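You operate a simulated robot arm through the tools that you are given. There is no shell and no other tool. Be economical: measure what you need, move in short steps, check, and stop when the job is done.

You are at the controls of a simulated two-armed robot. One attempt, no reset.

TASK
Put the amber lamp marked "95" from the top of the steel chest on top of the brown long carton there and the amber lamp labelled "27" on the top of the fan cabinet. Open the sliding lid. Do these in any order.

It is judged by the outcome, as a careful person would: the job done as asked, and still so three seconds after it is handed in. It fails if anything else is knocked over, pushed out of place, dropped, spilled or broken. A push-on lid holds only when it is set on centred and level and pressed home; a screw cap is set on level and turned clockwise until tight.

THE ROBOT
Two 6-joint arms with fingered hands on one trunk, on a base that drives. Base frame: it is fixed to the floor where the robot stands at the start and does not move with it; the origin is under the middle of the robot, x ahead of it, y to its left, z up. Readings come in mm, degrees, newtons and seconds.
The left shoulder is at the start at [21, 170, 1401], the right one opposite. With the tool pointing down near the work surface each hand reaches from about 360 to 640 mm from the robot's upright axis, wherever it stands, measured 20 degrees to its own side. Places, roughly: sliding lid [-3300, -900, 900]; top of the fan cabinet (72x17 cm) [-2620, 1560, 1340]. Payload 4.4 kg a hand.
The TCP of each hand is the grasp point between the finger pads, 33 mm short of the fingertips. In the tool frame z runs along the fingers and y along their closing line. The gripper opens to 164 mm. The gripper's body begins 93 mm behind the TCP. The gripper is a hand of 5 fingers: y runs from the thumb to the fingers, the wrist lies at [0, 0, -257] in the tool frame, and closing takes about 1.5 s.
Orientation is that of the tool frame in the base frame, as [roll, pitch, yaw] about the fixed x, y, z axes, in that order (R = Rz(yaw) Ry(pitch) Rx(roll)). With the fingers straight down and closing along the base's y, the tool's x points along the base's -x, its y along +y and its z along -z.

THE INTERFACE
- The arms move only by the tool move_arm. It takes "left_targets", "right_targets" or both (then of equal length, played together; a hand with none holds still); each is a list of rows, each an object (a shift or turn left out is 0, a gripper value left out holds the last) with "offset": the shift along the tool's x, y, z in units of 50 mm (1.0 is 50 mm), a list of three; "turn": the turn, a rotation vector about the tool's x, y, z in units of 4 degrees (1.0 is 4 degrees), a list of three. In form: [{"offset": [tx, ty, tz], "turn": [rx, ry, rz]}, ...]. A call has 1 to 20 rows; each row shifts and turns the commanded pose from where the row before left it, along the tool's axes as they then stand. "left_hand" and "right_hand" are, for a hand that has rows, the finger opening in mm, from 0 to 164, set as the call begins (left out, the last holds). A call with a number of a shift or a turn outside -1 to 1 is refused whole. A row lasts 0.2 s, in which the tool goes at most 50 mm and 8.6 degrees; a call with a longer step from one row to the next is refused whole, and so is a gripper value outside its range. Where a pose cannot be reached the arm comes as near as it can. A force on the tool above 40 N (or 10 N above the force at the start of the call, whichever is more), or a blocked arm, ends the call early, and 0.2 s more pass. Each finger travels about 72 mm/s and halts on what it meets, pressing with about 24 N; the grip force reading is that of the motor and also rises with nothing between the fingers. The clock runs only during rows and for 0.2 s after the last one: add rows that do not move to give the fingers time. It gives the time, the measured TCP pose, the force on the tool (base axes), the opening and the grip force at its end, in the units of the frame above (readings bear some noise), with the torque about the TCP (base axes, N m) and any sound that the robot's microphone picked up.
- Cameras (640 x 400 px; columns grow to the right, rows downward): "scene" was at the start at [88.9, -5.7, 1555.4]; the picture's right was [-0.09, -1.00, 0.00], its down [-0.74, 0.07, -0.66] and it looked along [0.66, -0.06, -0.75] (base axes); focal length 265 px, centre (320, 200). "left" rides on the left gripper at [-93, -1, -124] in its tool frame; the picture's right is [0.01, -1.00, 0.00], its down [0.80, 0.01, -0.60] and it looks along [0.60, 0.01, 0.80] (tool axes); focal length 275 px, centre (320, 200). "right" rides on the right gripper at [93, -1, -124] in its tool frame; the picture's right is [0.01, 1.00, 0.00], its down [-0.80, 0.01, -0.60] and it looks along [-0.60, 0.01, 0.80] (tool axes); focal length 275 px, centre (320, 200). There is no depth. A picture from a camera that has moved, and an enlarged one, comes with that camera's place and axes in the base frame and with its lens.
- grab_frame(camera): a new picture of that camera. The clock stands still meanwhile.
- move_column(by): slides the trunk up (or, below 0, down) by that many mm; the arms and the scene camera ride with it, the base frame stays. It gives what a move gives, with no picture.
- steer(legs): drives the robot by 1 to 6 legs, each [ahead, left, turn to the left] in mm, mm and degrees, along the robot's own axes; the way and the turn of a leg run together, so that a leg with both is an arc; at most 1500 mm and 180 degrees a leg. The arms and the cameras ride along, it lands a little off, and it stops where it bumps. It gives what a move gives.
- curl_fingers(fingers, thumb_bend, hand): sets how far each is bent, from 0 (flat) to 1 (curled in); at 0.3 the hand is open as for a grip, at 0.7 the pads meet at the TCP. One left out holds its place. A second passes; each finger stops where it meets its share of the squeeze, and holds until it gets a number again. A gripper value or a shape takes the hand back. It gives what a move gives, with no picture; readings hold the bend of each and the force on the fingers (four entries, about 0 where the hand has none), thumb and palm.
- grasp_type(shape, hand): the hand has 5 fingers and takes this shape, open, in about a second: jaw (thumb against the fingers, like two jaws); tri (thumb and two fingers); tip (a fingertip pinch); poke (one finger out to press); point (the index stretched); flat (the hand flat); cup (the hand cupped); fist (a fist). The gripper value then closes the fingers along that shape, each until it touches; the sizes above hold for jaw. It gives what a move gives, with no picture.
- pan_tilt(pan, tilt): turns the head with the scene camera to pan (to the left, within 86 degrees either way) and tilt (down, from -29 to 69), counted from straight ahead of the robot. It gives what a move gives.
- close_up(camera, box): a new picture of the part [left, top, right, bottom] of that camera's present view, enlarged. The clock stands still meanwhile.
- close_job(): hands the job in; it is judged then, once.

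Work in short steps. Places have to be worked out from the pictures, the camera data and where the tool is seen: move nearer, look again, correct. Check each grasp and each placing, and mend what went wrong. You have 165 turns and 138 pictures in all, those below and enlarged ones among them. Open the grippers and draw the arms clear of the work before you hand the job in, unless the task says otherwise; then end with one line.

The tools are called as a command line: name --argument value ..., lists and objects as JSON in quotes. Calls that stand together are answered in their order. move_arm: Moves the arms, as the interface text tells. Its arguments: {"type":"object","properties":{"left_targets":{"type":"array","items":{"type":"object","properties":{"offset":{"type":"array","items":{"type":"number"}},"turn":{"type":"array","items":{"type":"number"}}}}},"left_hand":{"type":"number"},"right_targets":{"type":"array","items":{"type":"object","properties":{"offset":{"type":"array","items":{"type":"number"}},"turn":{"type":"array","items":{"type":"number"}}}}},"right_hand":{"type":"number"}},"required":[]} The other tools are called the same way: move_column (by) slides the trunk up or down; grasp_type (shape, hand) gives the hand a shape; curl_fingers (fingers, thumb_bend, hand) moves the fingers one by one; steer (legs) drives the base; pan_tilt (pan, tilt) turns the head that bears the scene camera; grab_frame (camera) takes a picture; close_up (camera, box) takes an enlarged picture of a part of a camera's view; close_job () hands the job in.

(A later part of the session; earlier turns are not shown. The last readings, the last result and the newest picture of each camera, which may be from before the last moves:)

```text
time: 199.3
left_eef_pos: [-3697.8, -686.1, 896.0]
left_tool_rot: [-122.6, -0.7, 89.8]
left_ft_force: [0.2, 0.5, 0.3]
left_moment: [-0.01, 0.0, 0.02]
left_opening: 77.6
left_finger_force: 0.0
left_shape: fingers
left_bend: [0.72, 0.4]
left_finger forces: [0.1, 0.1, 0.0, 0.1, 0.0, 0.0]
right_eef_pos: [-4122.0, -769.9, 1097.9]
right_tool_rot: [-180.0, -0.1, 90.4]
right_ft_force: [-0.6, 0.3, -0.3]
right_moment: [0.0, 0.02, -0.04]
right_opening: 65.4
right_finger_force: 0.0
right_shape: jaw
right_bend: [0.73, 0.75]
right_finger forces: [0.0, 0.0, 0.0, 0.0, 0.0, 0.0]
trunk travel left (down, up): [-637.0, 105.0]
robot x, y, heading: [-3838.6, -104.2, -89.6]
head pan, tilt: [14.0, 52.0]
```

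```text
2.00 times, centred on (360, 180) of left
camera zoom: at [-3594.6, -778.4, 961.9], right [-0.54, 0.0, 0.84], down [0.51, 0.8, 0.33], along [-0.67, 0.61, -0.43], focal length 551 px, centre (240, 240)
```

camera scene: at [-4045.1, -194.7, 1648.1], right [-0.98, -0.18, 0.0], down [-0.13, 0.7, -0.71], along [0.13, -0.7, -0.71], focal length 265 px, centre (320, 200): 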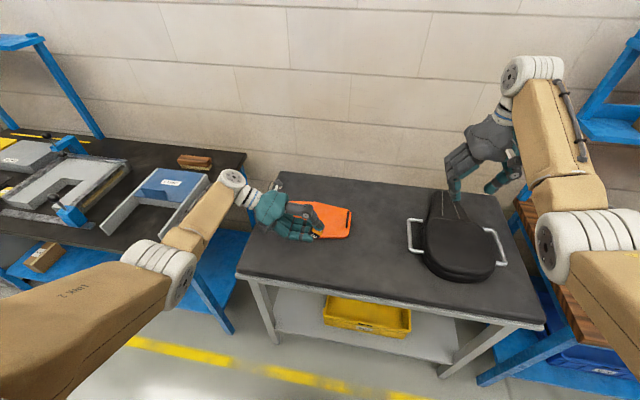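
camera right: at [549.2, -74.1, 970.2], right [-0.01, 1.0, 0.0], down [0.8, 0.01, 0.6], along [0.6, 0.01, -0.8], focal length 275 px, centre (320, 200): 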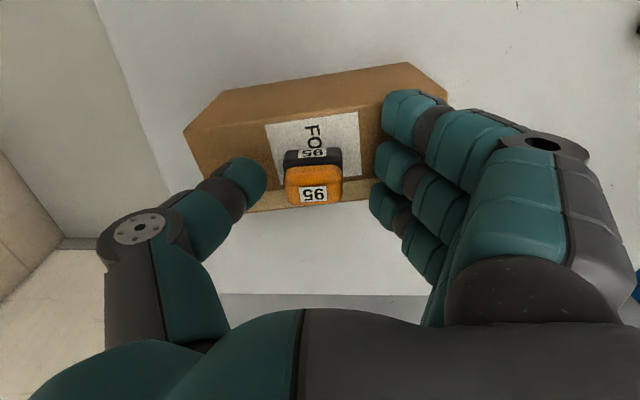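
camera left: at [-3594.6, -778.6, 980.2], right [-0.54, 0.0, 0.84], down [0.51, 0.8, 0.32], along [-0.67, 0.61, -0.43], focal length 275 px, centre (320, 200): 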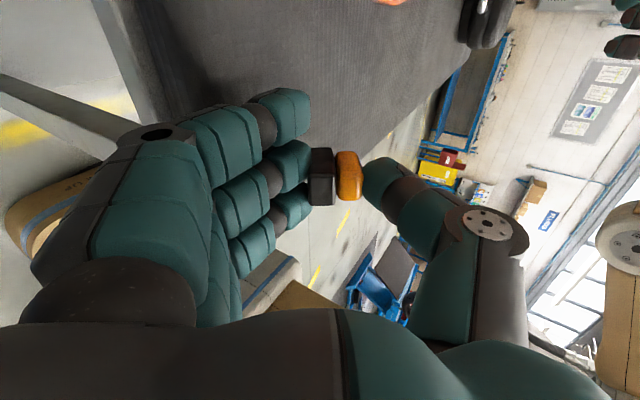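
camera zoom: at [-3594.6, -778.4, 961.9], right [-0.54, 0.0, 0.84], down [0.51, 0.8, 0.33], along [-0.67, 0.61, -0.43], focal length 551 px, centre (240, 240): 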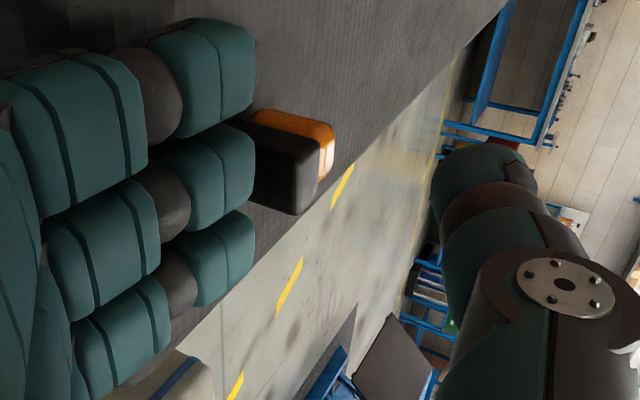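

The lamp slid back onto its side (the opening thumb dragged it), now at about (-3750, -687). Safer variant: turn the lamp so its dome points forward, grip it across its narrow faces with the nominal hand, and use the forward tilt at the left table edge with the fingers hanging outside. First I raise and un-lean the hand.

move_column --by 105

move_arm --left_targets '[{"offset": [0, 0, 0], "turn": [-1, 0, 0]}, {"offset": [0, 0, 0], "turn": [-1, 0, 0]}, {"offset": [0, 0, 0], "turn": [-1, 0, 0]}, {"offset": [0, 0, 0], "turn": [-1, 0, 0]}, {"offset": [0, 0, 0], "turn": [-1, 0, 0]}, {"offset": [0, 0, 0], "turn": [-1, 0, 0]}, {"offset": [0, 0, 0], "turn": [-1, 0, 0]}, {"offset": [0, 0, 0], "turn": [-1, 0, 0]}, {"offset": [0, 0, 0], "turn": [-1, 0, 0]}, {"offset": [0, 0, 0], "turn": [-1, 0, 0]}, {"offset": [0, 0, 0], "turn": [-1, 0, 0]}, {"offset": [0, 0, 0], "turn": [-1, 0, 0]}, {"offset": [0, 0, 0], "turn": [-1, 0, 0]}, {"offset": [0, 0, 0], "turn": [-1, 0, 0]}, {"offset": [0, 0, 0], "turn": [-0.4, 0, 0]}, {"offset": [0, 0, 0]}]' --left_hand 75

steer --legs '[[0, -50, 0]]'

grab_frame --camera "left"

```text
time: 200.7
left_eef_pos: [-3697.6, -685.3, 999.8]
left_tool_rot: [-122.7, -0.7, 90.0]
left_ft_force: [-0.6, 0.8, -1.0]
left_moment: [0.02, 0.03, 0.03]
left_opening: 77.9
left_finger_force: 0.1
left_shape: fingers
left_bend: [0.72, 0.4]
left_finger forces: [0.0, 0.0, 0.0, 0.0, 0.0, 0.0]
right_eef_pos: [-4122.1, -770.4, 1200.8]
right_tool_rot: [-179.9, -0.2, 90.2]
right_ft_force: [0.8, -0.4, -0.1]
right_moment: [0.04, 0.01, -0.05]
right_opening: 65.4
right_finger_force: 0.0
right_shape: jaw
right_bend: [0.73, 0.75]
right_finger forces: [0.1, 0.0, 0.0, 0.0, 0.0, 0.0]
trunk travel left (down, up): [-742.0, 0.0]
robot x, y, heading: [-3838.2, -106.2, -90.2]
head pan, tilt: [14.0, 52.0]
```

```text
time: 204.1
left_eef_pos: [-3696.8, -684.8, 1001.2]
left_tool_rot: [179.7, -0.7, 89.9]
left_ft_force: [0.2, 0.0, -0.2]
left_moment: [0.02, 0.0, -0.01]
left_opening: 74.8
left_finger_force: 0.1
left_shape: jaw
left_bend: [0.73, 0.73]
left_finger forces: [0.1, 0.0, 0.0, 0.0, 0.1, 0.0]
right_eef_pos: [-4122.6, -770.2, 1202.5]
right_tool_rot: [-179.9, -0.1, 90.3]
right_ft_force: [0.1, 0.0, 0.3]
right_moment: [0.0, -0.02, -0.01]
right_opening: 65.5
right_finger_force: 0.1
right_shape: jaw
right_bend: [0.73, 0.75]
right_finger forces: [0.0, 0.1, 0.0, 0.0, 0.1, 0.1]
trunk travel left (down, up): [-742.0, 0.0]
robot x, y, heading: [-3835.3, -103.8, -90.0]
head pan, tilt: [14.0, 52.0]
```

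```text
time: 205.0
left_eef_pos: [-3748.9, -684.6, 1000.0]
left_tool_rot: [179.6, -0.7, 89.8]
left_ft_force: [-0.6, 0.9, 0.1]
left_moment: [0.0, -0.03, -0.02]
left_opening: 74.7
left_finger_force: 0.0
left_shape: jaw
left_bend: [0.73, 0.73]
left_finger forces: [0.0, 0.0, 0.0, 0.0, 0.1, 0.0]
right_eef_pos: [-4172.8, -770.3, 1202.5]
right_tool_rot: [180.0, -0.1, 90.3]
right_ft_force: [0.0, -0.9, -0.3]
right_moment: [0.0, -0.08, 0.01]
right_opening: 65.4
right_finger_force: 0.1
right_shape: jaw
right_bend: [0.73, 0.75]
right_finger forces: [0.0, 0.1, 0.1, 0.1, 0.1, 0.0]
trunk travel left (down, up): [-742.0, 0.0]
robot x, y, heading: [-3891.1, -103.0, -90.0]
head pan, tilt: [14.0, 52.0]
```

```text
46 pictures are left
camera left: at [-3750.7, -778.7, 1122.9], right [-1.0, 0.01, 0.0], down [0.01, 0.79, 0.61], along [0.01, 0.61, -0.79], focal length 275 px, centre (320, 200)
```

left: 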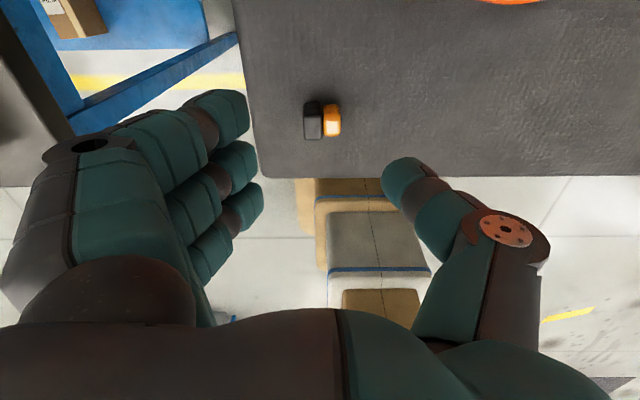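

Lamp at (-3751, -679), axis along x, edge at x≈-3675. I descend, pinch it along its axis and lift.

move_arm --left_targets '[{"offset": [0, 0, 0.6]}, {"offset": [0, 0, 0.6]}, {"offset": [0, 0, 0.5]}, {"offset": [0, 0, 0.38]}, {"offset": [0, 0, 0]}]'

move_arm --left_targets '[{"offset": [0, 0, 0]}, {"offset": [0, 0, 0]}, {"offset": [0, 0, 0]}, {"offset": [0, 0, 0]}, {"offset": [0, 0, 0]}, {"offset": [0, 0, 0]}]' --left_hand 20

move_arm --left_targets '[{"offset": [0, 0, -0.4]}, {"offset": [0, 0, -0.4]}, {"offset": [0, 0, 0], "turn": [0, 0, -1]}, {"offset": [0, 0, 0], "turn": [0, 0, -1]}, {"offset": [0, 0, 0], "turn": [0, 0, -1]}, {"offset": [0, 0, 0], "turn": [0, 0, -1]}, {"offset": [0, 0, 0], "turn": [0, 0, -1]}, {"offset": [0, 0, 0], "turn": [0, 0, -1]}, {"offset": [0, 0, 0], "turn": [0, 0, -1]}, {"offset": [0, 0, 0], "turn": [0, 0, -1]}, {"offset": [0, 0, 0], "turn": [0, 0, -1]}, {"offset": [0, 0, 0], "turn": [0, 0, -1]}, {"offset": [0, 0, 0], "turn": [0, 0, -1]}, {"offset": [0, 0, 0], "turn": [0, 0, -0.5]}, {"offset": [0, 0, 0]}]'

```text
time: 206.2
left_eef_pos: [-3747.6, -682.2, 897.4]
left_tool_rot: [179.8, -0.8, 89.9]
left_ft_force: [0.8, -0.3, -0.9]
left_moment: [0.01, -0.02, 0.02]
left_opening: 74.9
left_finger_force: 0.1
left_shape: jaw
left_bend: [0.73, 0.73]
left_finger forces: [0.1, 0.1, 0.0, 0.0, 0.0, 0.0]
right_eef_pos: [-4172.0, -770.6, 1201.2]
right_tool_rot: [-179.9, 0.0, 90.1]
right_ft_force: [-0.3, -0.8, -0.9]
right_moment: [0.01, 0.0, -0.02]
right_opening: 65.5
right_finger_force: 0.0
right_shape: jaw
right_bend: [0.73, 0.75]
right_finger forces: [0.0, 0.0, 0.1, 0.0, 0.1, 0.1]
trunk travel left (down, up): [-742.0, 0.0]
robot x, y, heading: [-3885.2, -107.1, -89.9]
head pan, tilt: [14.0, 52.0]
```

```text
time: 207.6
left_eef_pos: [-3746.4, -683.0, 896.7]
left_tool_rot: [179.8, -0.7, 90.0]
left_ft_force: [0.1, -0.5, -0.1]
left_moment: [-0.01, -0.02, -0.01]
left_opening: 27.2
left_finger_force: 24.2
left_shape: jaw
left_bend: [0.71, 0.76]
left_finger forces: [0.1, 12.5, 9.0, 0.1, 21.7, 0.0]
right_eef_pos: [-4170.4, -770.3, 1201.7]
right_tool_rot: [-179.9, -0.1, 90.2]
right_ft_force: [0.1, 0.3, -1.0]
right_moment: [0.02, 0.0, 0.0]
right_opening: 65.5
right_finger_force: 0.0
right_shape: jaw
right_bend: [0.73, 0.75]
right_finger forces: [0.1, 0.0, 0.0, 0.0, 0.0, 0.0]
trunk travel left (down, up): [-742.0, 0.0]
robot x, y, heading: [-3884.2, -104.7, -89.6]
head pan, tilt: [14.0, 52.0]
```

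```text
time: 210.8
left_eef_pos: [-3748.6, -682.8, 936.0]
left_tool_rot: [179.3, -0.3, 136.0]
left_ft_force: [-0.5, 0.3, 0.3]
left_moment: [-0.02, -0.01, -0.04]
left_opening: 27.2
left_finger_force: 24.4
left_shape: jaw
left_bend: [0.71, 0.76]
left_finger forces: [0.0, 12.5, 9.1, 0.0, 21.6, 0.0]
right_eef_pos: [-4170.8, -770.0, 1201.8]
right_tool_rot: [-179.9, -0.2, 90.3]
right_ft_force: [0.1, -0.1, 0.4]
right_moment: [0.0, -0.03, 0.01]
right_opening: 65.7
right_finger_force: 0.1
right_shape: jaw
right_bend: [0.73, 0.75]
right_finger forces: [0.0, 0.1, 0.0, 0.1, 0.1, 0.1]
trunk travel left (down, up): [-742.0, 0.0]
robot x, y, heading: [-3888.5, -105.7, -90.0]
head pan, tilt: [14.0, 52.0]
```

Yaw 136° reached with the lamp held. I set it down and release.

move_arm --left_targets '[{"offset": [0, 0, 0.5]}, {"offset": [0, 0, 0.2]}, {"offset": [0, 0, 0.05]}, {"offset": [0, 0, 0.03]}, {"offset": [0, 0, 0]}]'

move_arm --left_targets '[{"offset": [0, 0, 0]}, {"offset": [0, 0, 0]}, {"offset": [0, 0, 0]}, {"offset": [0, 0, 0]}, {"offset": [0, 0, -0.5]}, {"offset": [0, 0, -0.8]}, {"offset": [0, 0, -0.8]}, {"offset": [0, 0, 0], "turn": [0, 0, 1]}, {"offset": [0, 0, 0], "turn": [0, 0, 1]}, {"offset": [0, 0, 0], "turn": [0, 0, 1]}, {"offset": [0, 0, 0], "turn": [0, 0, 1]}, {"offset": [0, 0, 0], "turn": [0, 0, 1]}, {"offset": [0, 0, 0], "turn": [0, 0, 1]}, {"offset": [0, 0, 0], "turn": [0, 0, 1]}, {"offset": [0, 0, 0], "turn": [0, 0, 1]}, {"offset": [0, 0, 0], "turn": [0, 0, 1]}, {"offset": [0, 0, 0], "turn": [0, 0, 1]}, {"offset": [0, 0, 0], "turn": [0, 0, 1]}, {"offset": [0, 0, 0], "turn": [0, 0, 1]}]' --left_hand 70

move_arm --left_targets '[{"offset": [0, 0, 0], "turn": [0, 0, 1]}, {"offset": [0, 0, 0], "turn": [0, 0, 1]}, {"offset": [0, 0, 0], "turn": [0, 0, 1]}, {"offset": [0, 0, 0], "turn": [0, 0, 1]}, {"offset": [0, 0, 0], "turn": [0, 0, 1]}, {"offset": [0, 0, 0], "turn": [0, 0, 1]}, {"offset": [0, 0, 0], "turn": [0, 0, 1]}, {"offset": [0, 0, 0], "turn": [0, 0, 1]}, {"offset": [0, 0, 0], "turn": [0, 0, 1]}, {"offset": [0, 0, 0], "turn": [0, 0, 1]}, {"offset": [0, 0, 0], "turn": [0, 0, 0.5]}, {"offset": [0, 0, 0]}]'

grab_frame --camera "left"

```text
time: 212.0
left_eef_pos: [-3747.1, -684.3, 898.1]
left_tool_rot: [179.3, -0.3, 135.8]
left_ft_force: [-1.0, 0.3, -0.4]
left_moment: [-0.01, 0.01, -0.03]
left_opening: 27.5
left_finger_force: 23.9
left_shape: jaw
left_bend: [0.71, 0.76]
left_finger forces: [0.1, 12.7, 9.0, 0.1, 21.6, 0.1]
right_eef_pos: [-4170.8, -771.3, 1202.7]
right_tool_rot: [-180.0, -0.1, 90.3]
right_ft_force: [0.3, -0.6, 0.4]
right_moment: [0.02, 0.0, -0.05]
right_opening: 65.3
right_finger_force: 0.1
right_shape: jaw
right_bend: [0.73, 0.75]
right_finger forces: [0.0, 0.0, 0.0, 0.0, 0.0, 0.0]
trunk travel left (down, up): [-742.0, 0.0]
robot x, y, heading: [-3885.0, -101.0, -89.8]
head pan, tilt: [14.0, 52.0]
```

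```text
time: 216.0
left_eef_pos: [-3748.5, -684.0, 1002.8]
left_tool_rot: [179.8, -0.8, 87.8]
left_ft_force: [0.8, -0.5, 0.2]
left_moment: [0.03, -0.01, -0.04]
left_opening: 69.2
left_finger_force: 0.1
left_shape: jaw
left_bend: [0.73, 0.75]
left_finger forces: [0.0, 0.1, 0.0, 0.0, 0.0, 0.0]
right_eef_pos: [-4172.6, -770.6, 1202.3]
right_tool_rot: [-179.9, -0.1, 90.3]
right_ft_force: [0.3, 0.0, -0.7]
right_moment: [-0.02, 0.01, 0.02]
right_opening: 65.2
right_finger_force: 0.0
right_shape: jaw
right_bend: [0.73, 0.75]
right_finger forces: [0.0, 0.0, 0.1, 0.0, 0.0, 0.1]
trunk travel left (down, up): [-742.0, 0.0]
robot x, y, heading: [-3888.9, -104.3, -90.0]
head pan, tilt: [14.0, 52.0]
```

```text
time: 218.6
left_eef_pos: [-3749.1, -684.7, 1003.5]
left_tool_rot: [-179.7, -0.7, 45.8]
left_ft_force: [0.4, -0.5, 0.3]
left_moment: [0.02, 0.01, 0.0]
left_opening: 69.4
left_finger_force: 0.1
left_shape: jaw
left_bend: [0.73, 0.75]
left_finger forces: [0.0, 0.1, 0.1, 0.0, 0.0, 0.0]
right_eef_pos: [-4172.5, -770.1, 1202.4]
right_tool_rot: [-179.9, -0.2, 90.2]
right_ft_force: [0.5, 0.0, 0.3]
right_moment: [-0.02, -0.03, -0.04]
right_opening: 65.5
right_finger_force: 0.1
right_shape: jaw
right_bend: [0.73, 0.75]
right_finger forces: [0.0, 0.0, 0.1, 0.0, 0.1, 0.0]
trunk travel left (down, up): [-742.0, 0.0]
robot x, y, heading: [-3887.0, -102.7, -90.0]
head pan, tilt: [14.0, 52.0]
```

```text
45 pictures are left
camera left: at [-3813.9, -751.6, 1125.1], right [-0.71, 0.7, 0.01], down [0.56, 0.56, 0.61], along [0.43, 0.44, -0.79], focal length 275 px, centre (320, 200)
```

left: 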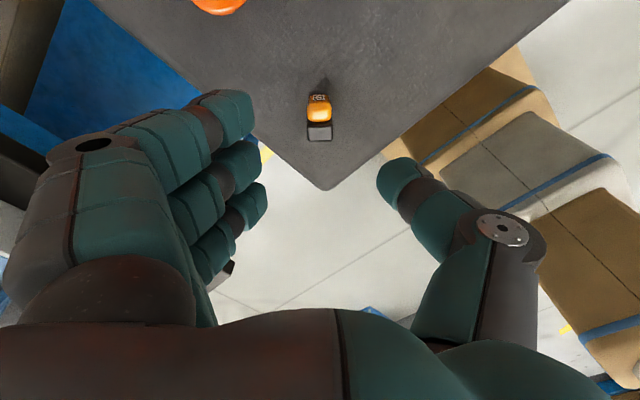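

The lamp's axis now points at 225° with the base nearer the corner. I grip it across its narrow faces at yaw 46°, lift, and turn to nominal yaw 90°.

move_arm --left_targets '[{"offset": [-0.03, 0, 0.6]}, {"offset": [0, 0, 0.6]}, {"offset": [0, 0, 0.6]}, {"offset": [0, 0, 0.37]}, {"offset": [0, 0, 0]}]' --left_hand 60

move_arm --left_targets '[{"offset": [0, 0, 0]}, {"offset": [0, 0, 0]}, {"offset": [0, 0, 0]}, {"offset": [0, 0, 0]}, {"offset": [0, 0, 0]}, {"offset": [0, 0, 0]}]' --left_hand 10

move_arm --left_targets '[{"offset": [0, 0, -0.5]}, {"offset": [0, 0, -0.8]}, {"offset": [0, 0, -0.8]}, {"offset": [0, 0, 0], "turn": [0, 0, -1]}, {"offset": [0, 0, 0], "turn": [0, 0, -1]}, {"offset": [0, 0, 0], "turn": [0, 0, -1]}, {"offset": [0, 0, 0], "turn": [0, 0, -1]}, {"offset": [0, 0, 0], "turn": [0, 0, -1]}, {"offset": [0, 0, 0], "turn": [0, 0, -1]}, {"offset": [0, 0, 0], "turn": [0, 0, -1]}, {"offset": [0, 0, 0], "turn": [0, 0, -1]}, {"offset": [0, 0, 0], "turn": [0, 0, -1]}, {"offset": [0, 0, 0], "turn": [0, 0, -1]}, {"offset": [0, 0, 0], "turn": [0, 0, -1]}, {"offset": [0, 0, 0]}]'

grab_frame --camera "left"

```text
time: 219.8
left_eef_pos: [-3747.3, -685.3, 894.8]
left_tool_rot: [-179.7, -0.6, 45.8]
left_ft_force: [-0.3, -0.4, 3.0]
left_moment: [-0.15, -0.01, 0.01]
left_opening: 60.3
left_finger_force: 0.1
left_shape: jaw
left_bend: [0.73, 0.75]
left_finger forces: [2.4, 0.0, 0.0, 0.0, 0.0, 0.0]
right_eef_pos: [-4171.3, -771.0, 1202.6]
right_tool_rot: [-180.0, -0.1, 90.2]
right_ft_force: [0.5, 0.5, 0.3]
right_moment: [-0.02, 0.02, -0.02]
right_opening: 65.5
right_finger_force: 0.2
right_shape: jaw
right_bend: [0.73, 0.75]
right_finger forces: [0.0, 0.0, 0.0, 0.1, 0.0, 0.0]
trunk travel left (down, up): [-742.0, 0.0]
robot x, y, heading: [-3887.4, -105.7, -90.0]
head pan, tilt: [14.0, 52.0]
```

```text
time: 221.2
left_eef_pos: [-3748.5, -685.2, 895.3]
left_tool_rot: [-179.8, -0.7, 45.9]
left_ft_force: [4.7, -6.2, 8.8]
left_moment: [-0.68, -0.07, 0.29]
left_opening: 19.3
left_finger_force: 24.0
left_shape: jaw
left_bend: [0.72, 0.74]
left_finger forces: [9.2, 10.1, 9.6, 0.1, 19.4, 0.0]
right_eef_pos: [-4171.2, -770.9, 1201.8]
right_tool_rot: [-179.9, 0.0, 90.2]
right_ft_force: [0.2, 0.1, -0.9]
right_moment: [0.01, 0.0, -0.02]
right_opening: 65.2
right_finger_force: 0.0
right_shape: jaw
right_bend: [0.73, 0.75]
right_finger forces: [0.0, 0.0, 0.0, 0.0, 0.0, 0.1]
trunk travel left (down, up): [-742.0, 0.0]
robot x, y, heading: [-3889.3, -105.9, -89.9]
head pan, tilt: [14.0, 52.0]
```

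```text
time: 224.4
left_eef_pos: [-3749.2, -685.6, 998.8]
left_tool_rot: [179.8, -0.7, 90.0]
left_ft_force: [0.3, 0.4, 0.0]
left_moment: [0.0, -0.02, 0.01]
left_opening: 18.9
left_finger_force: 24.1
left_shape: jaw
left_bend: [0.72, 0.74]
left_finger forces: [0.1, 11.6, 11.0, 0.0, 22.6, 0.1]
right_eef_pos: [-4171.9, -770.0, 1203.2]
right_tool_rot: [-179.8, -0.1, 90.3]
right_ft_force: [-1.1, -0.8, 0.6]
right_moment: [0.0, -0.03, -0.01]
right_opening: 65.5
right_finger_force: 0.1
right_shape: jaw
right_bend: [0.73, 0.75]
right_finger forces: [0.0, 0.1, 0.0, 0.0, 0.0, 0.1]
trunk travel left (down, up): [-742.0, 0.0]
robot x, y, heading: [-3889.5, -107.4, -89.9]
head pan, tilt: [14.0, 52.0]
```

```text
44 pictures are left
camera left: at [-3750.3, -780.2, 1121.1], right [-1.0, 0.01, 0.0], down [0.01, 0.79, 0.61], along [0.01, 0.61, -0.79], focal length 275 px, centre (320, 200)
```

left: 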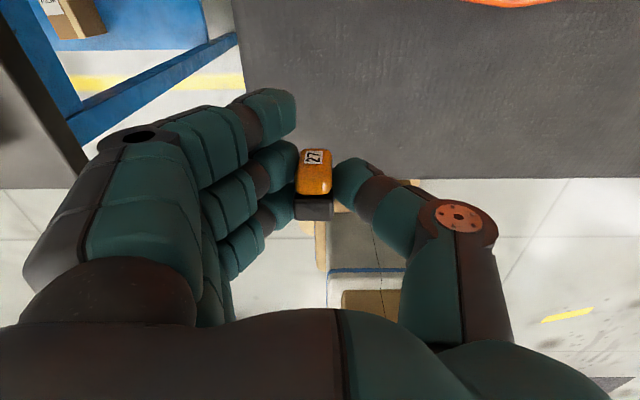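

Lamp 27 is now held by its narrow faces with the dome pointing forward, ready to be tilted upright. I measure the left table edge precisely.

close_up --camera "left" --box '[200, 60, 360, 220]'

```text
2.50 times, centred on (280, 140) of left
camera zoom: at [-3750.3, -780.2, 1121.1], right [-1.0, 0.01, 0.0], down [0.01, 0.79, 0.61], along [0.01, 0.61, -0.79], focal length 688 px, centre (420, 350)
```

zoom: 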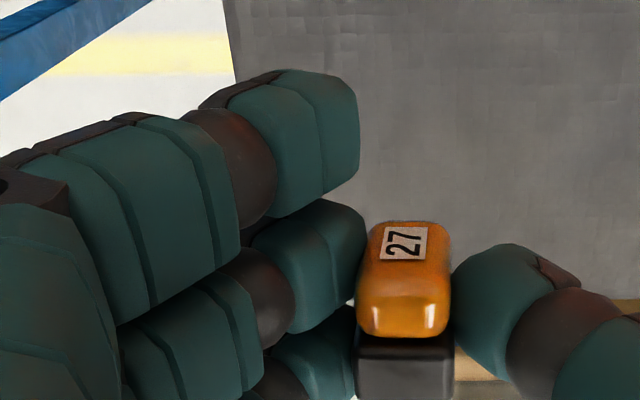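

The edge is at x≈-3681. I place the hand so the lamp's outer face overhangs by about 4 mm (TCP x≈-3692): base back 100 and left 57, arm forward 100, then tilt 60° forward.

steer --legs '[[-100, 57, 0]]'

move_arm --left_targets '[{"offset": [-0.7, 0, -0.1]}, {"offset": [-0.7, 0, -0.1]}, {"offset": [-0.6, 0, 0]}, {"offset": [0, 0, 0], "turn": [0, -1, 0]}, {"offset": [0, 0, 0], "turn": [0, -1, 0]}, {"offset": [0, 0, 0], "turn": [0, -1, 0]}, {"offset": [0, 0, 0], "turn": [0, -1, 0]}, {"offset": [0, 0, 0], "turn": [0, -1, 0]}, {"offset": [0, 0, 0], "turn": [0, -1, 0]}, {"offset": [0, 0, 0], "turn": [0, -1, 0]}, {"offset": [0, 0, 0], "turn": [0, -1, 0]}, {"offset": [0, 0, 0], "turn": [0, -1, 0]}, {"offset": [0, 0, 0], "turn": [0, -1, 0]}, {"offset": [0, 0, 0], "turn": [0, -1, 0]}, {"offset": [0, 0, 0], "turn": [0, -1, 0]}, {"offset": [0, 0, 0], "turn": [0, -1, 0]}, {"offset": [0, 0, 0], "turn": [0, -1, 0]}, {"offset": [0, 0, 0], "turn": [0, -1, 0]}, {"offset": [0, 0, 0]}]'

grab_frame --camera "left"

close_up --camera "scene" --box '[220, 120, 380, 240]'

```text
time: 225.6
left_eef_pos: [-3690.9, -585.0, 999.0]
left_tool_rot: [179.8, -0.7, 89.9]
left_ft_force: [0.3, -0.5, 0.2]
left_moment: [-0.01, 0.02, 0.0]
left_opening: 18.9
left_finger_force: 24.0
left_shape: jaw
left_bend: [0.72, 0.74]
left_finger forces: [0.0, 11.6, 11.1, 0.1, 22.6, 0.0]
right_eef_pos: [-4115.6, -669.7, 1201.3]
right_tool_rot: [-179.9, 0.0, 90.2]
right_ft_force: [0.4, 0.1, 0.3]
right_moment: [0.02, 0.04, -0.03]
right_opening: 65.4
right_finger_force: 0.0
right_shape: jaw
right_bend: [0.73, 0.75]
right_finger forces: [0.1, 0.0, 0.1, 0.1, 0.0, 0.0]
trunk travel left (down, up): [-742.0, 0.0]
robot x, y, heading: [-3831.0, -1.7, -89.8]
head pan, tilt: [14.0, 52.0]
```

```text
time: 229.6
left_eef_pos: [-3679.4, -675.9, 1008.8]
left_tool_rot: [177.6, 59.6, 88.0]
left_ft_force: [0.2, -0.7, -0.4]
left_moment: [-0.05, 0.0, -0.03]
left_opening: 18.8
left_finger_force: 24.4
left_shape: jaw
left_bend: [0.72, 0.74]
left_finger forces: [0.0, 11.4, 11.0, 0.0, 22.5, 0.1]
left hand out of reach, approached as far as the arm can: row 3
right_eef_pos: [-4113.8, -670.5, 1201.7]
right_tool_rot: [-179.8, -0.1, 90.1]
right_ft_force: [0.0, 0.1, -0.7]
right_moment: [0.0, -0.01, 0.03]
right_opening: 65.5
right_finger_force: 0.1
right_shape: jaw
right_bend: [0.73, 0.75]
right_finger forces: [0.1, 0.1, 0.0, 0.1, 0.0, 0.1]
trunk travel left (down, up): [-742.0, 0.0]
robot x, y, heading: [-3830.3, -3.9, -89.9]
head pan, tilt: [14.0, 52.0]
```

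```text
42 pictures are left
camera left: at [-3684.7, -615.2, 1152.0], right [-1.0, 0.0, -0.03], down [0.02, 0.92, -0.39], along [0.03, -0.39, -0.92], focal length 275 px, centre (320, 200)
```

left: 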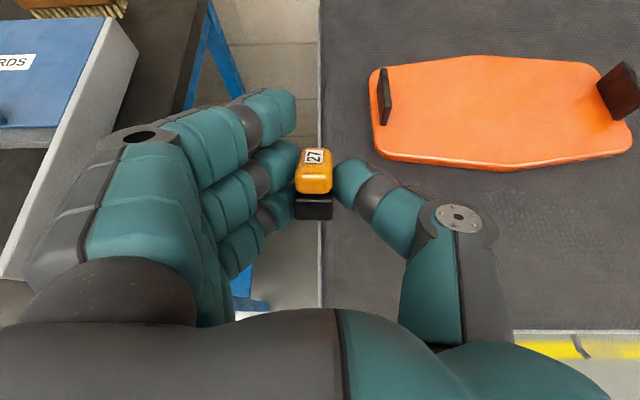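

```text
3.33 times, centred on (300, 180) of scene
camera zoom: at [-3813.8, -86.3, 1638.6], right [-0.97, -0.24, 0.0], down [-0.19, 0.76, -0.62], along [0.15, -0.6, -0.79], focal length 884 px, centre (387, 267)
```

zoom: 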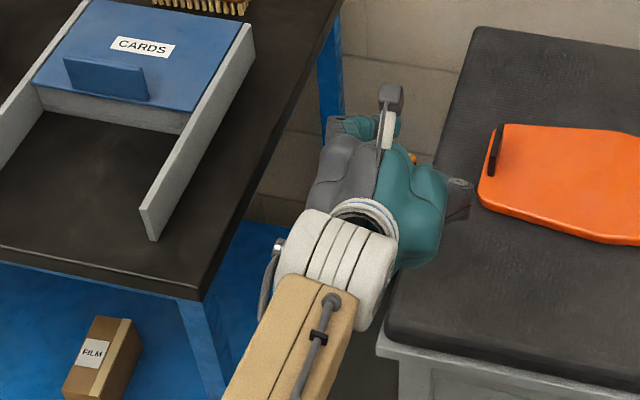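

The tilt works and the lamp is nearly upright in the hand. With fingers outside the edge I can go further: tilt to about 83° and shift 10 mm inward (-x).

move_arm --left_targets '[{"offset": [0, -0.1, 0], "turn": [0, -1, 0]}, {"offset": [0, -0.1, 0], "turn": [0, -1, 0]}, {"offset": [0, 0, 0], "turn": [0, -1, 0]}, {"offset": [0, 0, 0], "turn": [0, -1, 0]}, {"offset": [0, 0, 0], "turn": [0, -1, 0]}, {"offset": [0, 0, 0], "turn": [0, -1, 0]}, {"offset": [0, 0, 0]}]'

grab_frame --camera "left"

```text
time: 231.2
left_eef_pos: [-3682.8, -676.5, 1011.5]
left_tool_rot: [171.9, 77.0, 82.8]
left_ft_force: [-0.1, -0.2, 0.7]
left_moment: [0.02, 0.0, 0.04]
left_opening: 18.9
left_finger_force: 24.2
left_shape: jaw
left_bend: [0.72, 0.74]
left_finger forces: [0.1, 11.4, 11.0, 0.1, 22.4, 0.1]
left hand out of reach, approached as far as the arm can: row 5, 6
right_eef_pos: [-4114.7, -669.3, 1201.4]
right_tool_rot: [-179.9, -0.1, 90.3]
right_ft_force: [0.0, 0.4, 0.9]
right_moment: [0.04, 0.0, 0.0]
right_opening: 65.3
right_finger_force: 0.1
right_shape: jaw
right_bend: [0.73, 0.75]
right_finger forces: [0.0, 0.1, 0.0, 0.0, 0.0, 0.0]
trunk travel left (down, up): [-742.0, 0.0]
robot x, y, heading: [-3828.9, -6.1, -89.9]
head pan, tilt: [14.0, 52.0]
```

```text
40 pictures are left
camera left: at [-3689.1, -576.4, 1130.2], right [-1.0, -0.01, -0.04], down [0.02, 0.76, -0.65], along [0.04, -0.65, -0.76], focal length 275 px, centre (320, 200)
```

left: 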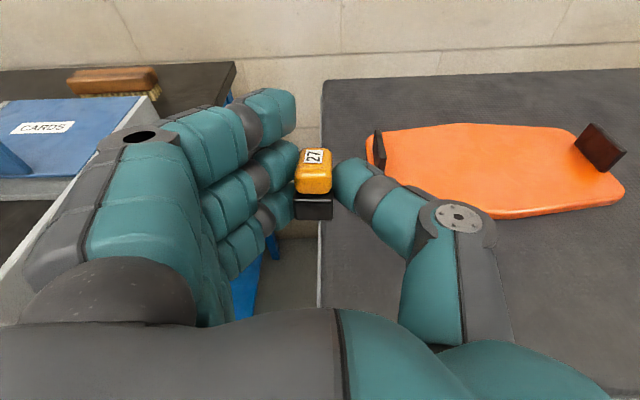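

The lamp is about 13° from upright, centred roughly 4 mm inside the edge. I shift 5 mm more inward and lower the trunk to just above contact.

move_arm --left_targets '[{"offset": [0, -0.1, 0]}, {"offset": [0, 0, 0]}]'

move_column --by -114

close_up --camera "left" --box '[230, 120, 390, 240]'

```text
time: 231.8
left_eef_pos: [-3682.6, -675.5, 1008.6]
left_tool_rot: [169.6, 76.8, 80.6]
left_ft_force: [0.0, 0.2, 0.2]
left_moment: [0.02, 0.01, 0.02]
left_opening: 18.6
left_finger_force: 24.0
left_shape: jaw
left_bend: [0.72, 0.74]
left_finger forces: [0.0, 11.3, 11.0, 0.1, 22.5, 0.0]
right_eef_pos: [-4114.5, -670.4, 1202.4]
right_tool_rot: [-179.9, 0.0, 90.2]
right_ft_force: [0.2, 0.4, 0.0]
right_moment: [0.01, 0.01, -0.02]
right_opening: 65.3
right_finger_force: 0.0
right_shape: jaw
right_bend: [0.73, 0.75]
right_finger forces: [0.0, 0.0, 0.0, 0.0, 0.1, 0.1]
trunk travel left (down, up): [-742.0, 0.0]
robot x, y, heading: [-3835.5, -5.4, -89.6]
head pan, tilt: [14.0, 52.0]
```

```text
time: 233.3
left_eef_pos: [-3681.8, -673.8, 893.8]
left_tool_rot: [169.8, 76.6, 80.9]
left_ft_force: [-0.1, 0.2, 0.6]
left_moment: [0.04, 0.02, 0.02]
left_opening: 18.9
left_finger_force: 24.0
left_shape: jaw
left_bend: [0.72, 0.74]
left_finger forces: [0.0, 11.2, 11.1, 0.1, 22.4, 0.0]
right_eef_pos: [-4113.5, -669.7, 1089.1]
right_tool_rot: [-179.9, 0.0, 90.3]
right_ft_force: [0.5, -0.4, 0.4]
right_moment: [0.01, 0.01, 0.04]
right_opening: 65.3
right_finger_force: 0.0
right_shape: jaw
right_bend: [0.73, 0.75]
right_finger forces: [0.1, 0.0, 0.1, 0.0, 0.0, 0.1]
trunk travel left (down, up): [-628.0, 114.0]
robot x, y, heading: [-3830.9, -6.8, -89.8]
head pan, tilt: [14.0, 52.0]
```

```text
3.33 times, centred on (310, 180) of left
camera zoom: at [-3689.1, -574.0, 1011.3], right [-1.0, -0.01, -0.05], down [0.03, 0.77, -0.64], along [0.05, -0.64, -0.77], focal length 918 px, centre (353, 267)
```

zoom: 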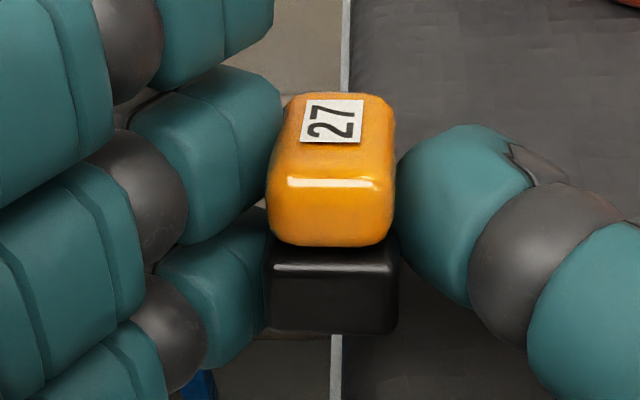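

In this view the lamp's centre is right at the edge, and the arm didn't respond to the small shift. I use the base to move 10 mm to the right (-x).

steer --legs '[[0, -10, 0]]'

close_up --camera "left" --box '[230, 120, 390, 240]'

```text
time: 234.0
left_eef_pos: [-3692.0, -673.3, 892.5]
left_tool_rot: [169.5, 76.5, 80.6]
left_ft_force: [3.2, 1.1, 0.0]
left_moment: [0.03, -0.15, 0.1]
left_opening: 18.8
left_finger_force: 24.4
left_shape: jaw
left_bend: [0.72, 0.74]
left_finger forces: [0.0, 10.6, 10.4, 3.8, 21.1, 0.0]
right_eef_pos: [-4126.0, -669.5, 1088.0]
right_tool_rot: [-179.9, 0.0, 90.2]
right_ft_force: [-1.1, 0.6, -0.2]
right_moment: [-0.02, -0.07, 0.02]
right_opening: 65.4
right_finger_force: 0.0
right_shape: jaw
right_bend: [0.73, 0.75]
right_finger forces: [0.0, 0.0, 0.0, 0.0, 0.0, 0.0]
trunk travel left (down, up): [-628.0, 114.0]
robot x, y, heading: [-3840.8, -3.6, -89.6]
head pan, tilt: [14.0, 52.0]
```

```text
3.33 times, centred on (310, 180) of left
camera zoom: at [-3700.2, -574.1, 1011.0], right [-1.0, -0.01, -0.05], down [0.03, 0.77, -0.64], along [0.05, -0.64, -0.77], focal length 918 px, centre (353, 267)
```

zoom: 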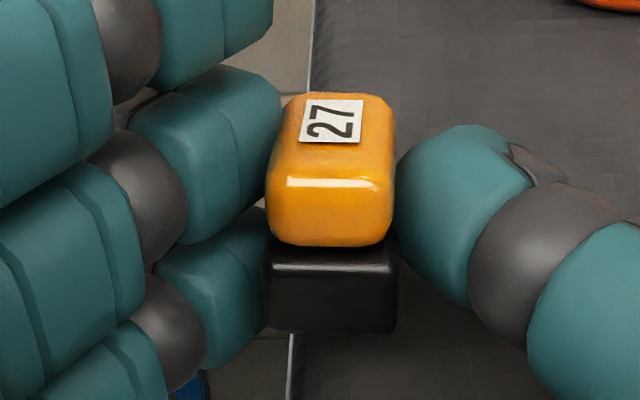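

Now the lamp's centre is about 6 mm inside the edge; the little finger just brushes the edge. I lower the trunk 5 mm and read forces.

move_column --by -5

```text
time: 234.6
left_eef_pos: [-3690.6, -674.1, 887.8]
left_tool_rot: [169.0, 76.5, 80.3]
left_ft_force: [0.3, 0.7, -0.1]
left_moment: [0.0, -0.03, 0.02]
left_opening: 18.7
left_finger_force: 24.2
left_shape: jaw
left_bend: [0.72, 0.74]
left_finger forces: [0.0, 11.0, 10.8, 0.1, 21.8, 0.0]
right_eef_pos: [-4125.9, -671.0, 1081.3]
right_tool_rot: [-179.9, 0.0, 90.2]
right_ft_force: [-0.3, 0.2, 0.0]
right_moment: [0.02, -0.03, -0.01]
right_opening: 65.4
right_finger_force: 0.1
right_shape: jaw
right_bend: [0.73, 0.75]
right_finger forces: [0.1, 0.0, 0.0, 0.0, 0.0, 0.1]
trunk travel left (down, up): [-623.0, 119.0]
robot x, y, heading: [-3840.9, -1.9, -90.0]
head pan, tilt: [14.0, 52.0]
```

move_column --by -5

```text
time: 235.1
left_eef_pos: [-3691.1, -673.1, 882.9]
left_tool_rot: [169.1, 76.6, 80.3]
left_ft_force: [0.8, 1.8, 5.2]
left_moment: [-0.17, 0.0, 0.01]
left_opening: 18.9
left_finger_force: 23.7
left_shape: jaw
left_bend: [0.72, 0.74]
left_finger forces: [0.1, 12.2, 10.6, 0.0, 21.9, 0.0]
right_eef_pos: [-4126.0, -670.0, 1078.6]
right_tool_rot: [-179.9, 0.0, 90.3]
right_ft_force: [0.4, 0.3, 0.0]
right_moment: [0.0, -0.02, 0.0]
right_opening: 65.4
right_finger_force: 0.1
right_shape: jaw
right_bend: [0.73, 0.75]
right_finger forces: [0.0, 0.0, 0.0, 0.0, 0.1, 0.0]
trunk travel left (down, up): [-618.0, 124.0]
robot x, y, heading: [-3843.6, -3.1, -90.1]
head pan, tilt: [14.0, 52.0]
```

The forward base edge touches with 5 N. I press 4 mm further so the lamp pivots flat in the grip.

move_column --by -4

close_up --camera "left" --box '[230, 120, 390, 240]'

```text
time: 235.6
left_eef_pos: [-3691.0, -674.0, 880.9]
left_tool_rot: [169.0, 77.0, 80.0]
left_ft_force: [4.7, 2.9, 20.3]
left_moment: [-0.54, 0.11, 0.12]
left_opening: 18.9
left_finger_force: 23.4
left_shape: jaw
left_bend: [0.72, 0.74]
left_finger forces: [0.1, 16.4, 9.9, 0.0, 22.2, 0.1]
right_eef_pos: [-4125.0, -668.0, 1075.8]
right_tool_rot: [-179.9, 0.0, 90.2]
right_ft_force: [0.2, 0.2, -0.3]
right_moment: [0.01, 0.02, 0.02]
right_opening: 65.1
right_finger_force: 0.1
right_shape: jaw
right_bend: [0.73, 0.75]
right_finger forces: [0.0, 0.0, 0.1, 0.0, 0.0, 0.0]
trunk travel left (down, up): [-614.0, 128.0]
robot x, y, heading: [-3845.0, -4.5, -90.3]
head pan, tilt: [14.0, 52.0]
```

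```text
3.33 times, centred on (310, 180) of left
camera zoom: at [-3698.4, -573.0, 999.9], right [-1.0, -0.01, -0.06], down [0.03, 0.76, -0.65], along [0.05, -0.65, -0.76], focal length 918 px, centre (353, 267)
```

zoom: 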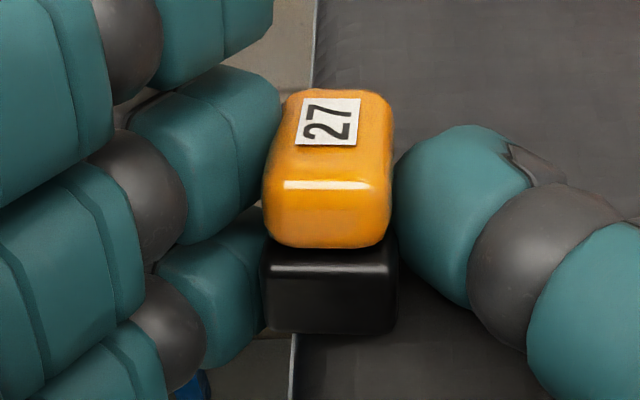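

20 N pressing; the lamp is within about 10° of level. I ease 2 mm and open the hand modestly.

move_column --by 2

move_arm --left_targets '[{"offset": [0, 0, 0]}, {"offset": [0, 0, 0]}, {"offset": [0, 0, 0]}, {"offset": [0, 0, 0]}, {"offset": [0, 0, 0]}]' --left_hand 50

close_up --camera "left" --box '[230, 120, 390, 240]'

```text
time: 236.2
left_eef_pos: [-3690.9, -673.2, 883.7]
left_tool_rot: [169.1, 76.7, 80.2]
left_ft_force: [3.0, 0.2, 15.5]
left_moment: [-0.48, 0.05, 0.09]
left_opening: 18.8
left_finger_force: 24.1
left_shape: jaw
left_bend: [0.72, 0.74]
left_finger forces: [0.0, 15.3, 10.5, 0.0, 22.1, 0.0]
right_eef_pos: [-4125.0, -668.1, 1076.4]
right_tool_rot: [-179.9, -0.1, 90.2]
right_ft_force: [-0.1, -0.2, -0.3]
right_moment: [0.02, 0.0, 0.03]
right_opening: 65.4
right_finger_force: 0.1
right_shape: jaw
right_bend: [0.73, 0.75]
right_finger forces: [0.0, 0.1, 0.1, 0.0, 0.0, 0.1]
trunk travel left (down, up): [-616.0, 126.0]
robot x, y, heading: [-3840.6, -5.1, -89.7]
head pan, tilt: [14.0, 52.0]
```

```text
time: 237.3
left_eef_pos: [-3691.1, -673.6, 879.4]
left_tool_rot: [169.2, 76.5, 80.3]
left_ft_force: [0.0, -0.3, -0.5]
left_moment: [0.0, 0.01, -0.02]
left_opening: 49.3
left_finger_force: 0.0
left_shape: jaw
left_bend: [0.73, 0.76]
left_finger forces: [0.0, 0.0, 0.0, 0.0, 0.1, 0.0]
right_eef_pos: [-4124.8, -669.5, 1074.8]
right_tool_rot: [-179.8, -0.2, 90.2]
right_ft_force: [0.4, -0.5, 0.0]
right_moment: [0.01, 0.03, 0.02]
right_opening: 65.5
right_finger_force: 0.0
right_shape: jaw
right_bend: [0.73, 0.75]
right_finger forces: [0.0, 0.1, 0.0, 0.1, 0.0, 0.0]
trunk travel left (down, up): [-616.0, 126.0]
robot x, y, heading: [-3841.1, -2.0, -89.8]
head pan, tilt: [14.0, 52.0]
```

```text
3.33 times, centred on (310, 180) of left
camera zoom: at [-3698.5, -574.2, 998.5], right [-1.0, -0.01, -0.06], down [0.03, 0.77, -0.64], along [0.05, -0.64, -0.77], focal length 918 px, centre (353, 267)
```

zoom: 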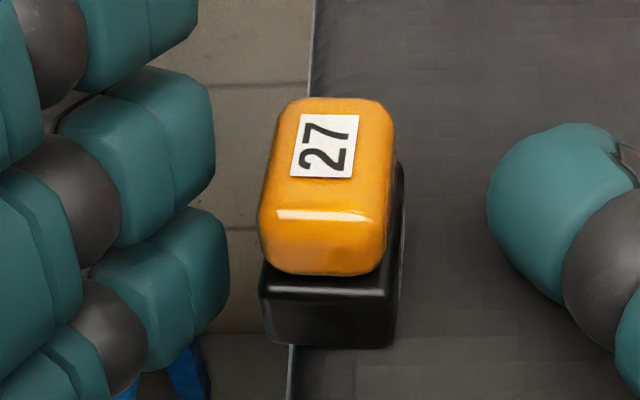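

Lamp 27 now stands upright at the table edge. I withdraw the hand straight back, then up and level it.

move_arm --left_targets '[{"offset": [0, 0, -0.5]}, {"offset": [0, 0, -0.6]}, {"offset": [0, 0, -0.6]}, {"offset": [0, 0, -0.6]}, {"offset": [0, 0, 0]}]'

move_column --by 126

move_arm --left_targets '[{"offset": [0, 0, 0], "turn": [0, 1, 0]}, {"offset": [0, 0, 0], "turn": [0, 1, 0]}, {"offset": [0, 0, 0], "turn": [0, 1, 0]}, {"offset": [0, 0, 0], "turn": [0, 1, 0]}, {"offset": [0, 0, 0], "turn": [0, 1, 0]}, {"offset": [0, 0, 0], "turn": [0, 1, 0]}, {"offset": [0, 0, 0], "turn": [0, 1, 0]}, {"offset": [0, 0, 0], "turn": [0, 1, 0]}, {"offset": [0, 0, 0], "turn": [0, 1, 0]}, {"offset": [0, 0, 0], "turn": [0, 1, 0]}, {"offset": [0, 0, 0], "turn": [0, 1, 0]}, {"offset": [0, 0, 0], "turn": [0, 1, 0]}, {"offset": [0, 0, 0], "turn": [0, 1, 0]}, {"offset": [0, 0, 0], "turn": [0, 1, 0]}, {"offset": [0, 0, 0], "turn": [0, 1, 0]}, {"offset": [0, 0, 0], "turn": [0, 1, 0]}, {"offset": [0, 0, 0], "turn": [0, 1, 0]}, {"offset": [0, 0, 0], "turn": [0, 1, 0]}, {"offset": [0, 0, 0], "turn": [0, 1, 0]}, {"offset": [0, 0, 0]}]'

grab_frame --camera "scene"

```text
time: 238.4
left_eef_pos: [-3637.8, -568.9, 900.5]
left_tool_rot: [136.1, 72.7, 46.1]
left_ft_force: [0.6, -0.3, -0.8]
left_moment: [0.0, 0.01, 0.03]
left_opening: 49.6
left_finger_force: 0.1
left_shape: jaw
left_bend: [0.73, 0.76]
left_finger forces: [0.0, 0.0, 0.0, 0.0, 0.1, 0.0]
right_eef_pos: [-4124.5, -669.7, 1076.0]
right_tool_rot: [-180.0, 0.0, 90.1]
right_ft_force: [0.2, -0.8, -0.3]
right_moment: [0.0, 0.01, 0.0]
right_opening: 65.5
right_finger_force: 0.0
right_shape: jaw
right_bend: [0.73, 0.75]
right_finger forces: [0.0, 0.0, 0.0, 0.1, 0.1, 0.0]
trunk travel left (down, up): [-616.0, 126.0]
robot x, y, heading: [-3839.4, -8.4, -89.7]
head pan, tilt: [14.0, 52.0]
stopped in row 5 (left hand): the arm was blocked; the commanded pose is now the measured one
```

```text
time: 239.9
left_eef_pos: [-3637.6, -568.9, 1025.9]
left_tool_rot: [136.3, 72.8, 46.5]
left_ft_force: [-0.7, 0.6, -0.1]
left_moment: [-0.04, -0.02, -0.05]
left_opening: 50.0
left_finger_force: 0.0
left_shape: jaw
left_bend: [0.73, 0.76]
left_finger forces: [0.0, 0.0, 0.0, 0.0, 0.1, 0.0]
right_eef_pos: [-4125.4, -670.5, 1203.1]
right_tool_rot: [-179.9, -0.1, 90.1]
right_ft_force: [0.0, -0.4, -0.6]
right_moment: [0.0, -0.02, 0.0]
right_opening: 65.4
right_finger_force: 0.0
right_shape: jaw
right_bend: [0.73, 0.75]
right_finger forces: [0.0, 0.1, 0.1, 0.0, 0.0, 0.0]
trunk travel left (down, up): [-742.0, 0.0]
robot x, y, heading: [-3843.6, -5.4, -89.8]
head pan, tilt: [14.0, 52.0]
```

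```text
time: 244.1
left_eef_pos: [-3637.0, -569.1, 1026.6]
left_tool_rot: [168.2, 1.2, 88.7]
left_ft_force: [0.3, 0.1, 0.5]
left_moment: [-0.01, -0.01, 0.01]
left_opening: 49.7
left_finger_force: 0.0
left_shape: jaw
left_bend: [0.73, 0.76]
left_finger forces: [0.1, 0.0, 0.0, 0.0, 0.1, 0.0]
right_eef_pos: [-4125.8, -668.6, 1201.7]
right_tool_rot: [-179.9, 0.1, 90.2]
right_ft_force: [-0.1, -0.6, 0.6]
right_moment: [0.02, 0.0, 0.04]
right_opening: 65.3
right_finger_force: 0.1
right_shape: jaw
right_bend: [0.73, 0.75]
right_finger forces: [0.0, 0.0, 0.1, 0.0, 0.0, 0.0]
trunk travel left (down, up): [-742.0, 0.0]
robot x, y, heading: [-3843.7, -4.6, -89.8]
head pan, tilt: [14.0, 52.0]
```

```text
35 pictures are left
camera scene: at [-3823.9, -85.7, 1638.6], right [-0.97, -0.24, 0.0], down [-0.19, 0.76, -0.62], along [0.15, -0.6, -0.79], focal length 265 px, centre (320, 200)
```

scene: 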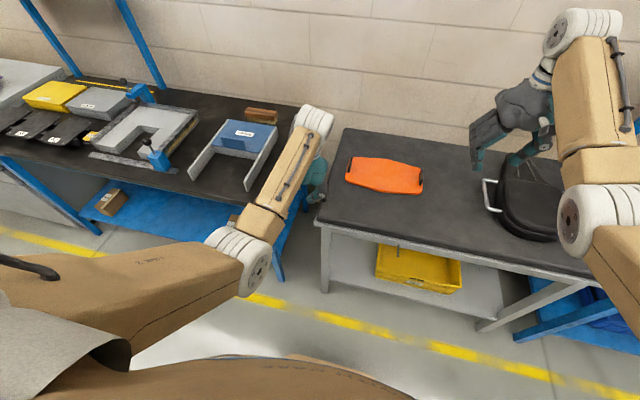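

The arm twisted on the way back. I check with the left camera that the lamp is still standing.

grab_frame --camera "left"

```text
34 pictures are left
camera left: at [-3666.9, -657.5, 1149.0], right [-0.98, 0.03, -0.2], down [-0.09, 0.82, 0.57], along [0.19, 0.58, -0.8], focal length 275 px, centre (320, 200)
```

left: 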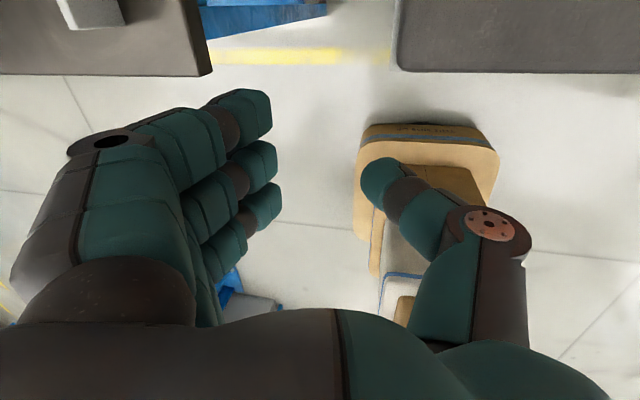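

The lamp is outside this view. I level the roll and bring the hand above where the lamp should be, driving the base 80 mm closer.

move_arm --left_targets '[{"offset": [-0.2, -0.3, 0], "turn": [1, 0, 0]}, {"offset": [-0.2, -0.4, 0], "turn": [1, 0, 0]}, {"offset": [-0.2, -0.36, 0], "turn": [1, 0, 0]}, {"offset": [0, 0, 0]}]'

steer --legs '[[85, 0, 0]]'

grab_frame --camera "left"

```text
time: 245.1
left_eef_pos: [-3690.2, -597.5, 1019.5]
left_tool_rot: [-179.8, 1.4, 88.6]
left_ft_force: [-0.6, 0.2, -0.3]
left_moment: [-0.02, 0.0, 0.0]
left_opening: 49.7
left_finger_force: 0.2
left_shape: jaw
left_bend: [0.73, 0.76]
left_finger forces: [0.0, 0.0, 0.1, 0.0, 0.0, 0.0]
right_eef_pos: [-4124.3, -669.2, 1202.5]
right_tool_rot: [-179.8, 0.0, 90.1]
right_ft_force: [0.4, -0.7, -0.2]
right_moment: [0.01, -0.02, -0.01]
right_opening: 65.1
right_finger_force: 0.0
right_shape: jaw
right_bend: [0.73, 0.75]
right_finger forces: [0.1, 0.0, 0.0, 0.0, 0.0, 0.1]
trunk travel left (down, up): [-742.0, 0.0]
robot x, y, heading: [-3841.7, -5.8, -89.9]
head pan, tilt: [14.0, 52.0]
```

```text
time: 246.2
left_eef_pos: [-3689.6, -682.4, 1019.2]
left_tool_rot: [-179.9, 1.3, 88.6]
left_ft_force: [-0.1, -0.2, -0.7]
left_moment: [0.08, 0.01, 0.0]
left_opening: 49.7
left_finger_force: 0.0
left_shape: jaw
left_bend: [0.73, 0.76]
left_finger forces: [0.0, 0.1, 0.0, 0.1, 0.0, 0.0]
right_eef_pos: [-4124.5, -755.4, 1199.9]
right_tool_rot: [-179.9, -0.1, 90.4]
right_ft_force: [-0.3, -1.0, -0.4]
right_moment: [0.06, 0.0, 0.04]
right_opening: 65.6
right_finger_force: 0.0
right_shape: jaw
right_bend: [0.73, 0.75]
right_finger forces: [0.0, 0.1, 0.1, 0.0, 0.0, 0.0]
trunk travel left (down, up): [-742.0, 0.0]
robot x, y, heading: [-3840.9, -89.9, -89.7]
head pan, tilt: [14.0, 52.0]
```

```text
33 pictures are left
camera left: at [-3693.5, -771.8, 1144.8], right [-1.0, 0.04, 0.0], down [0.03, 0.81, 0.58], along [0.02, 0.58, -0.81], focal length 275 px, centre (320, 200)
```

left: 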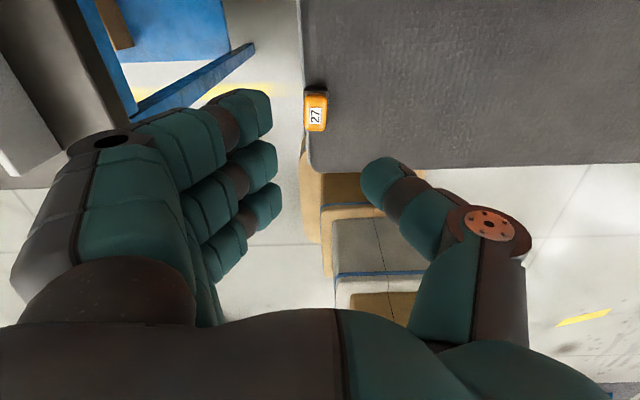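

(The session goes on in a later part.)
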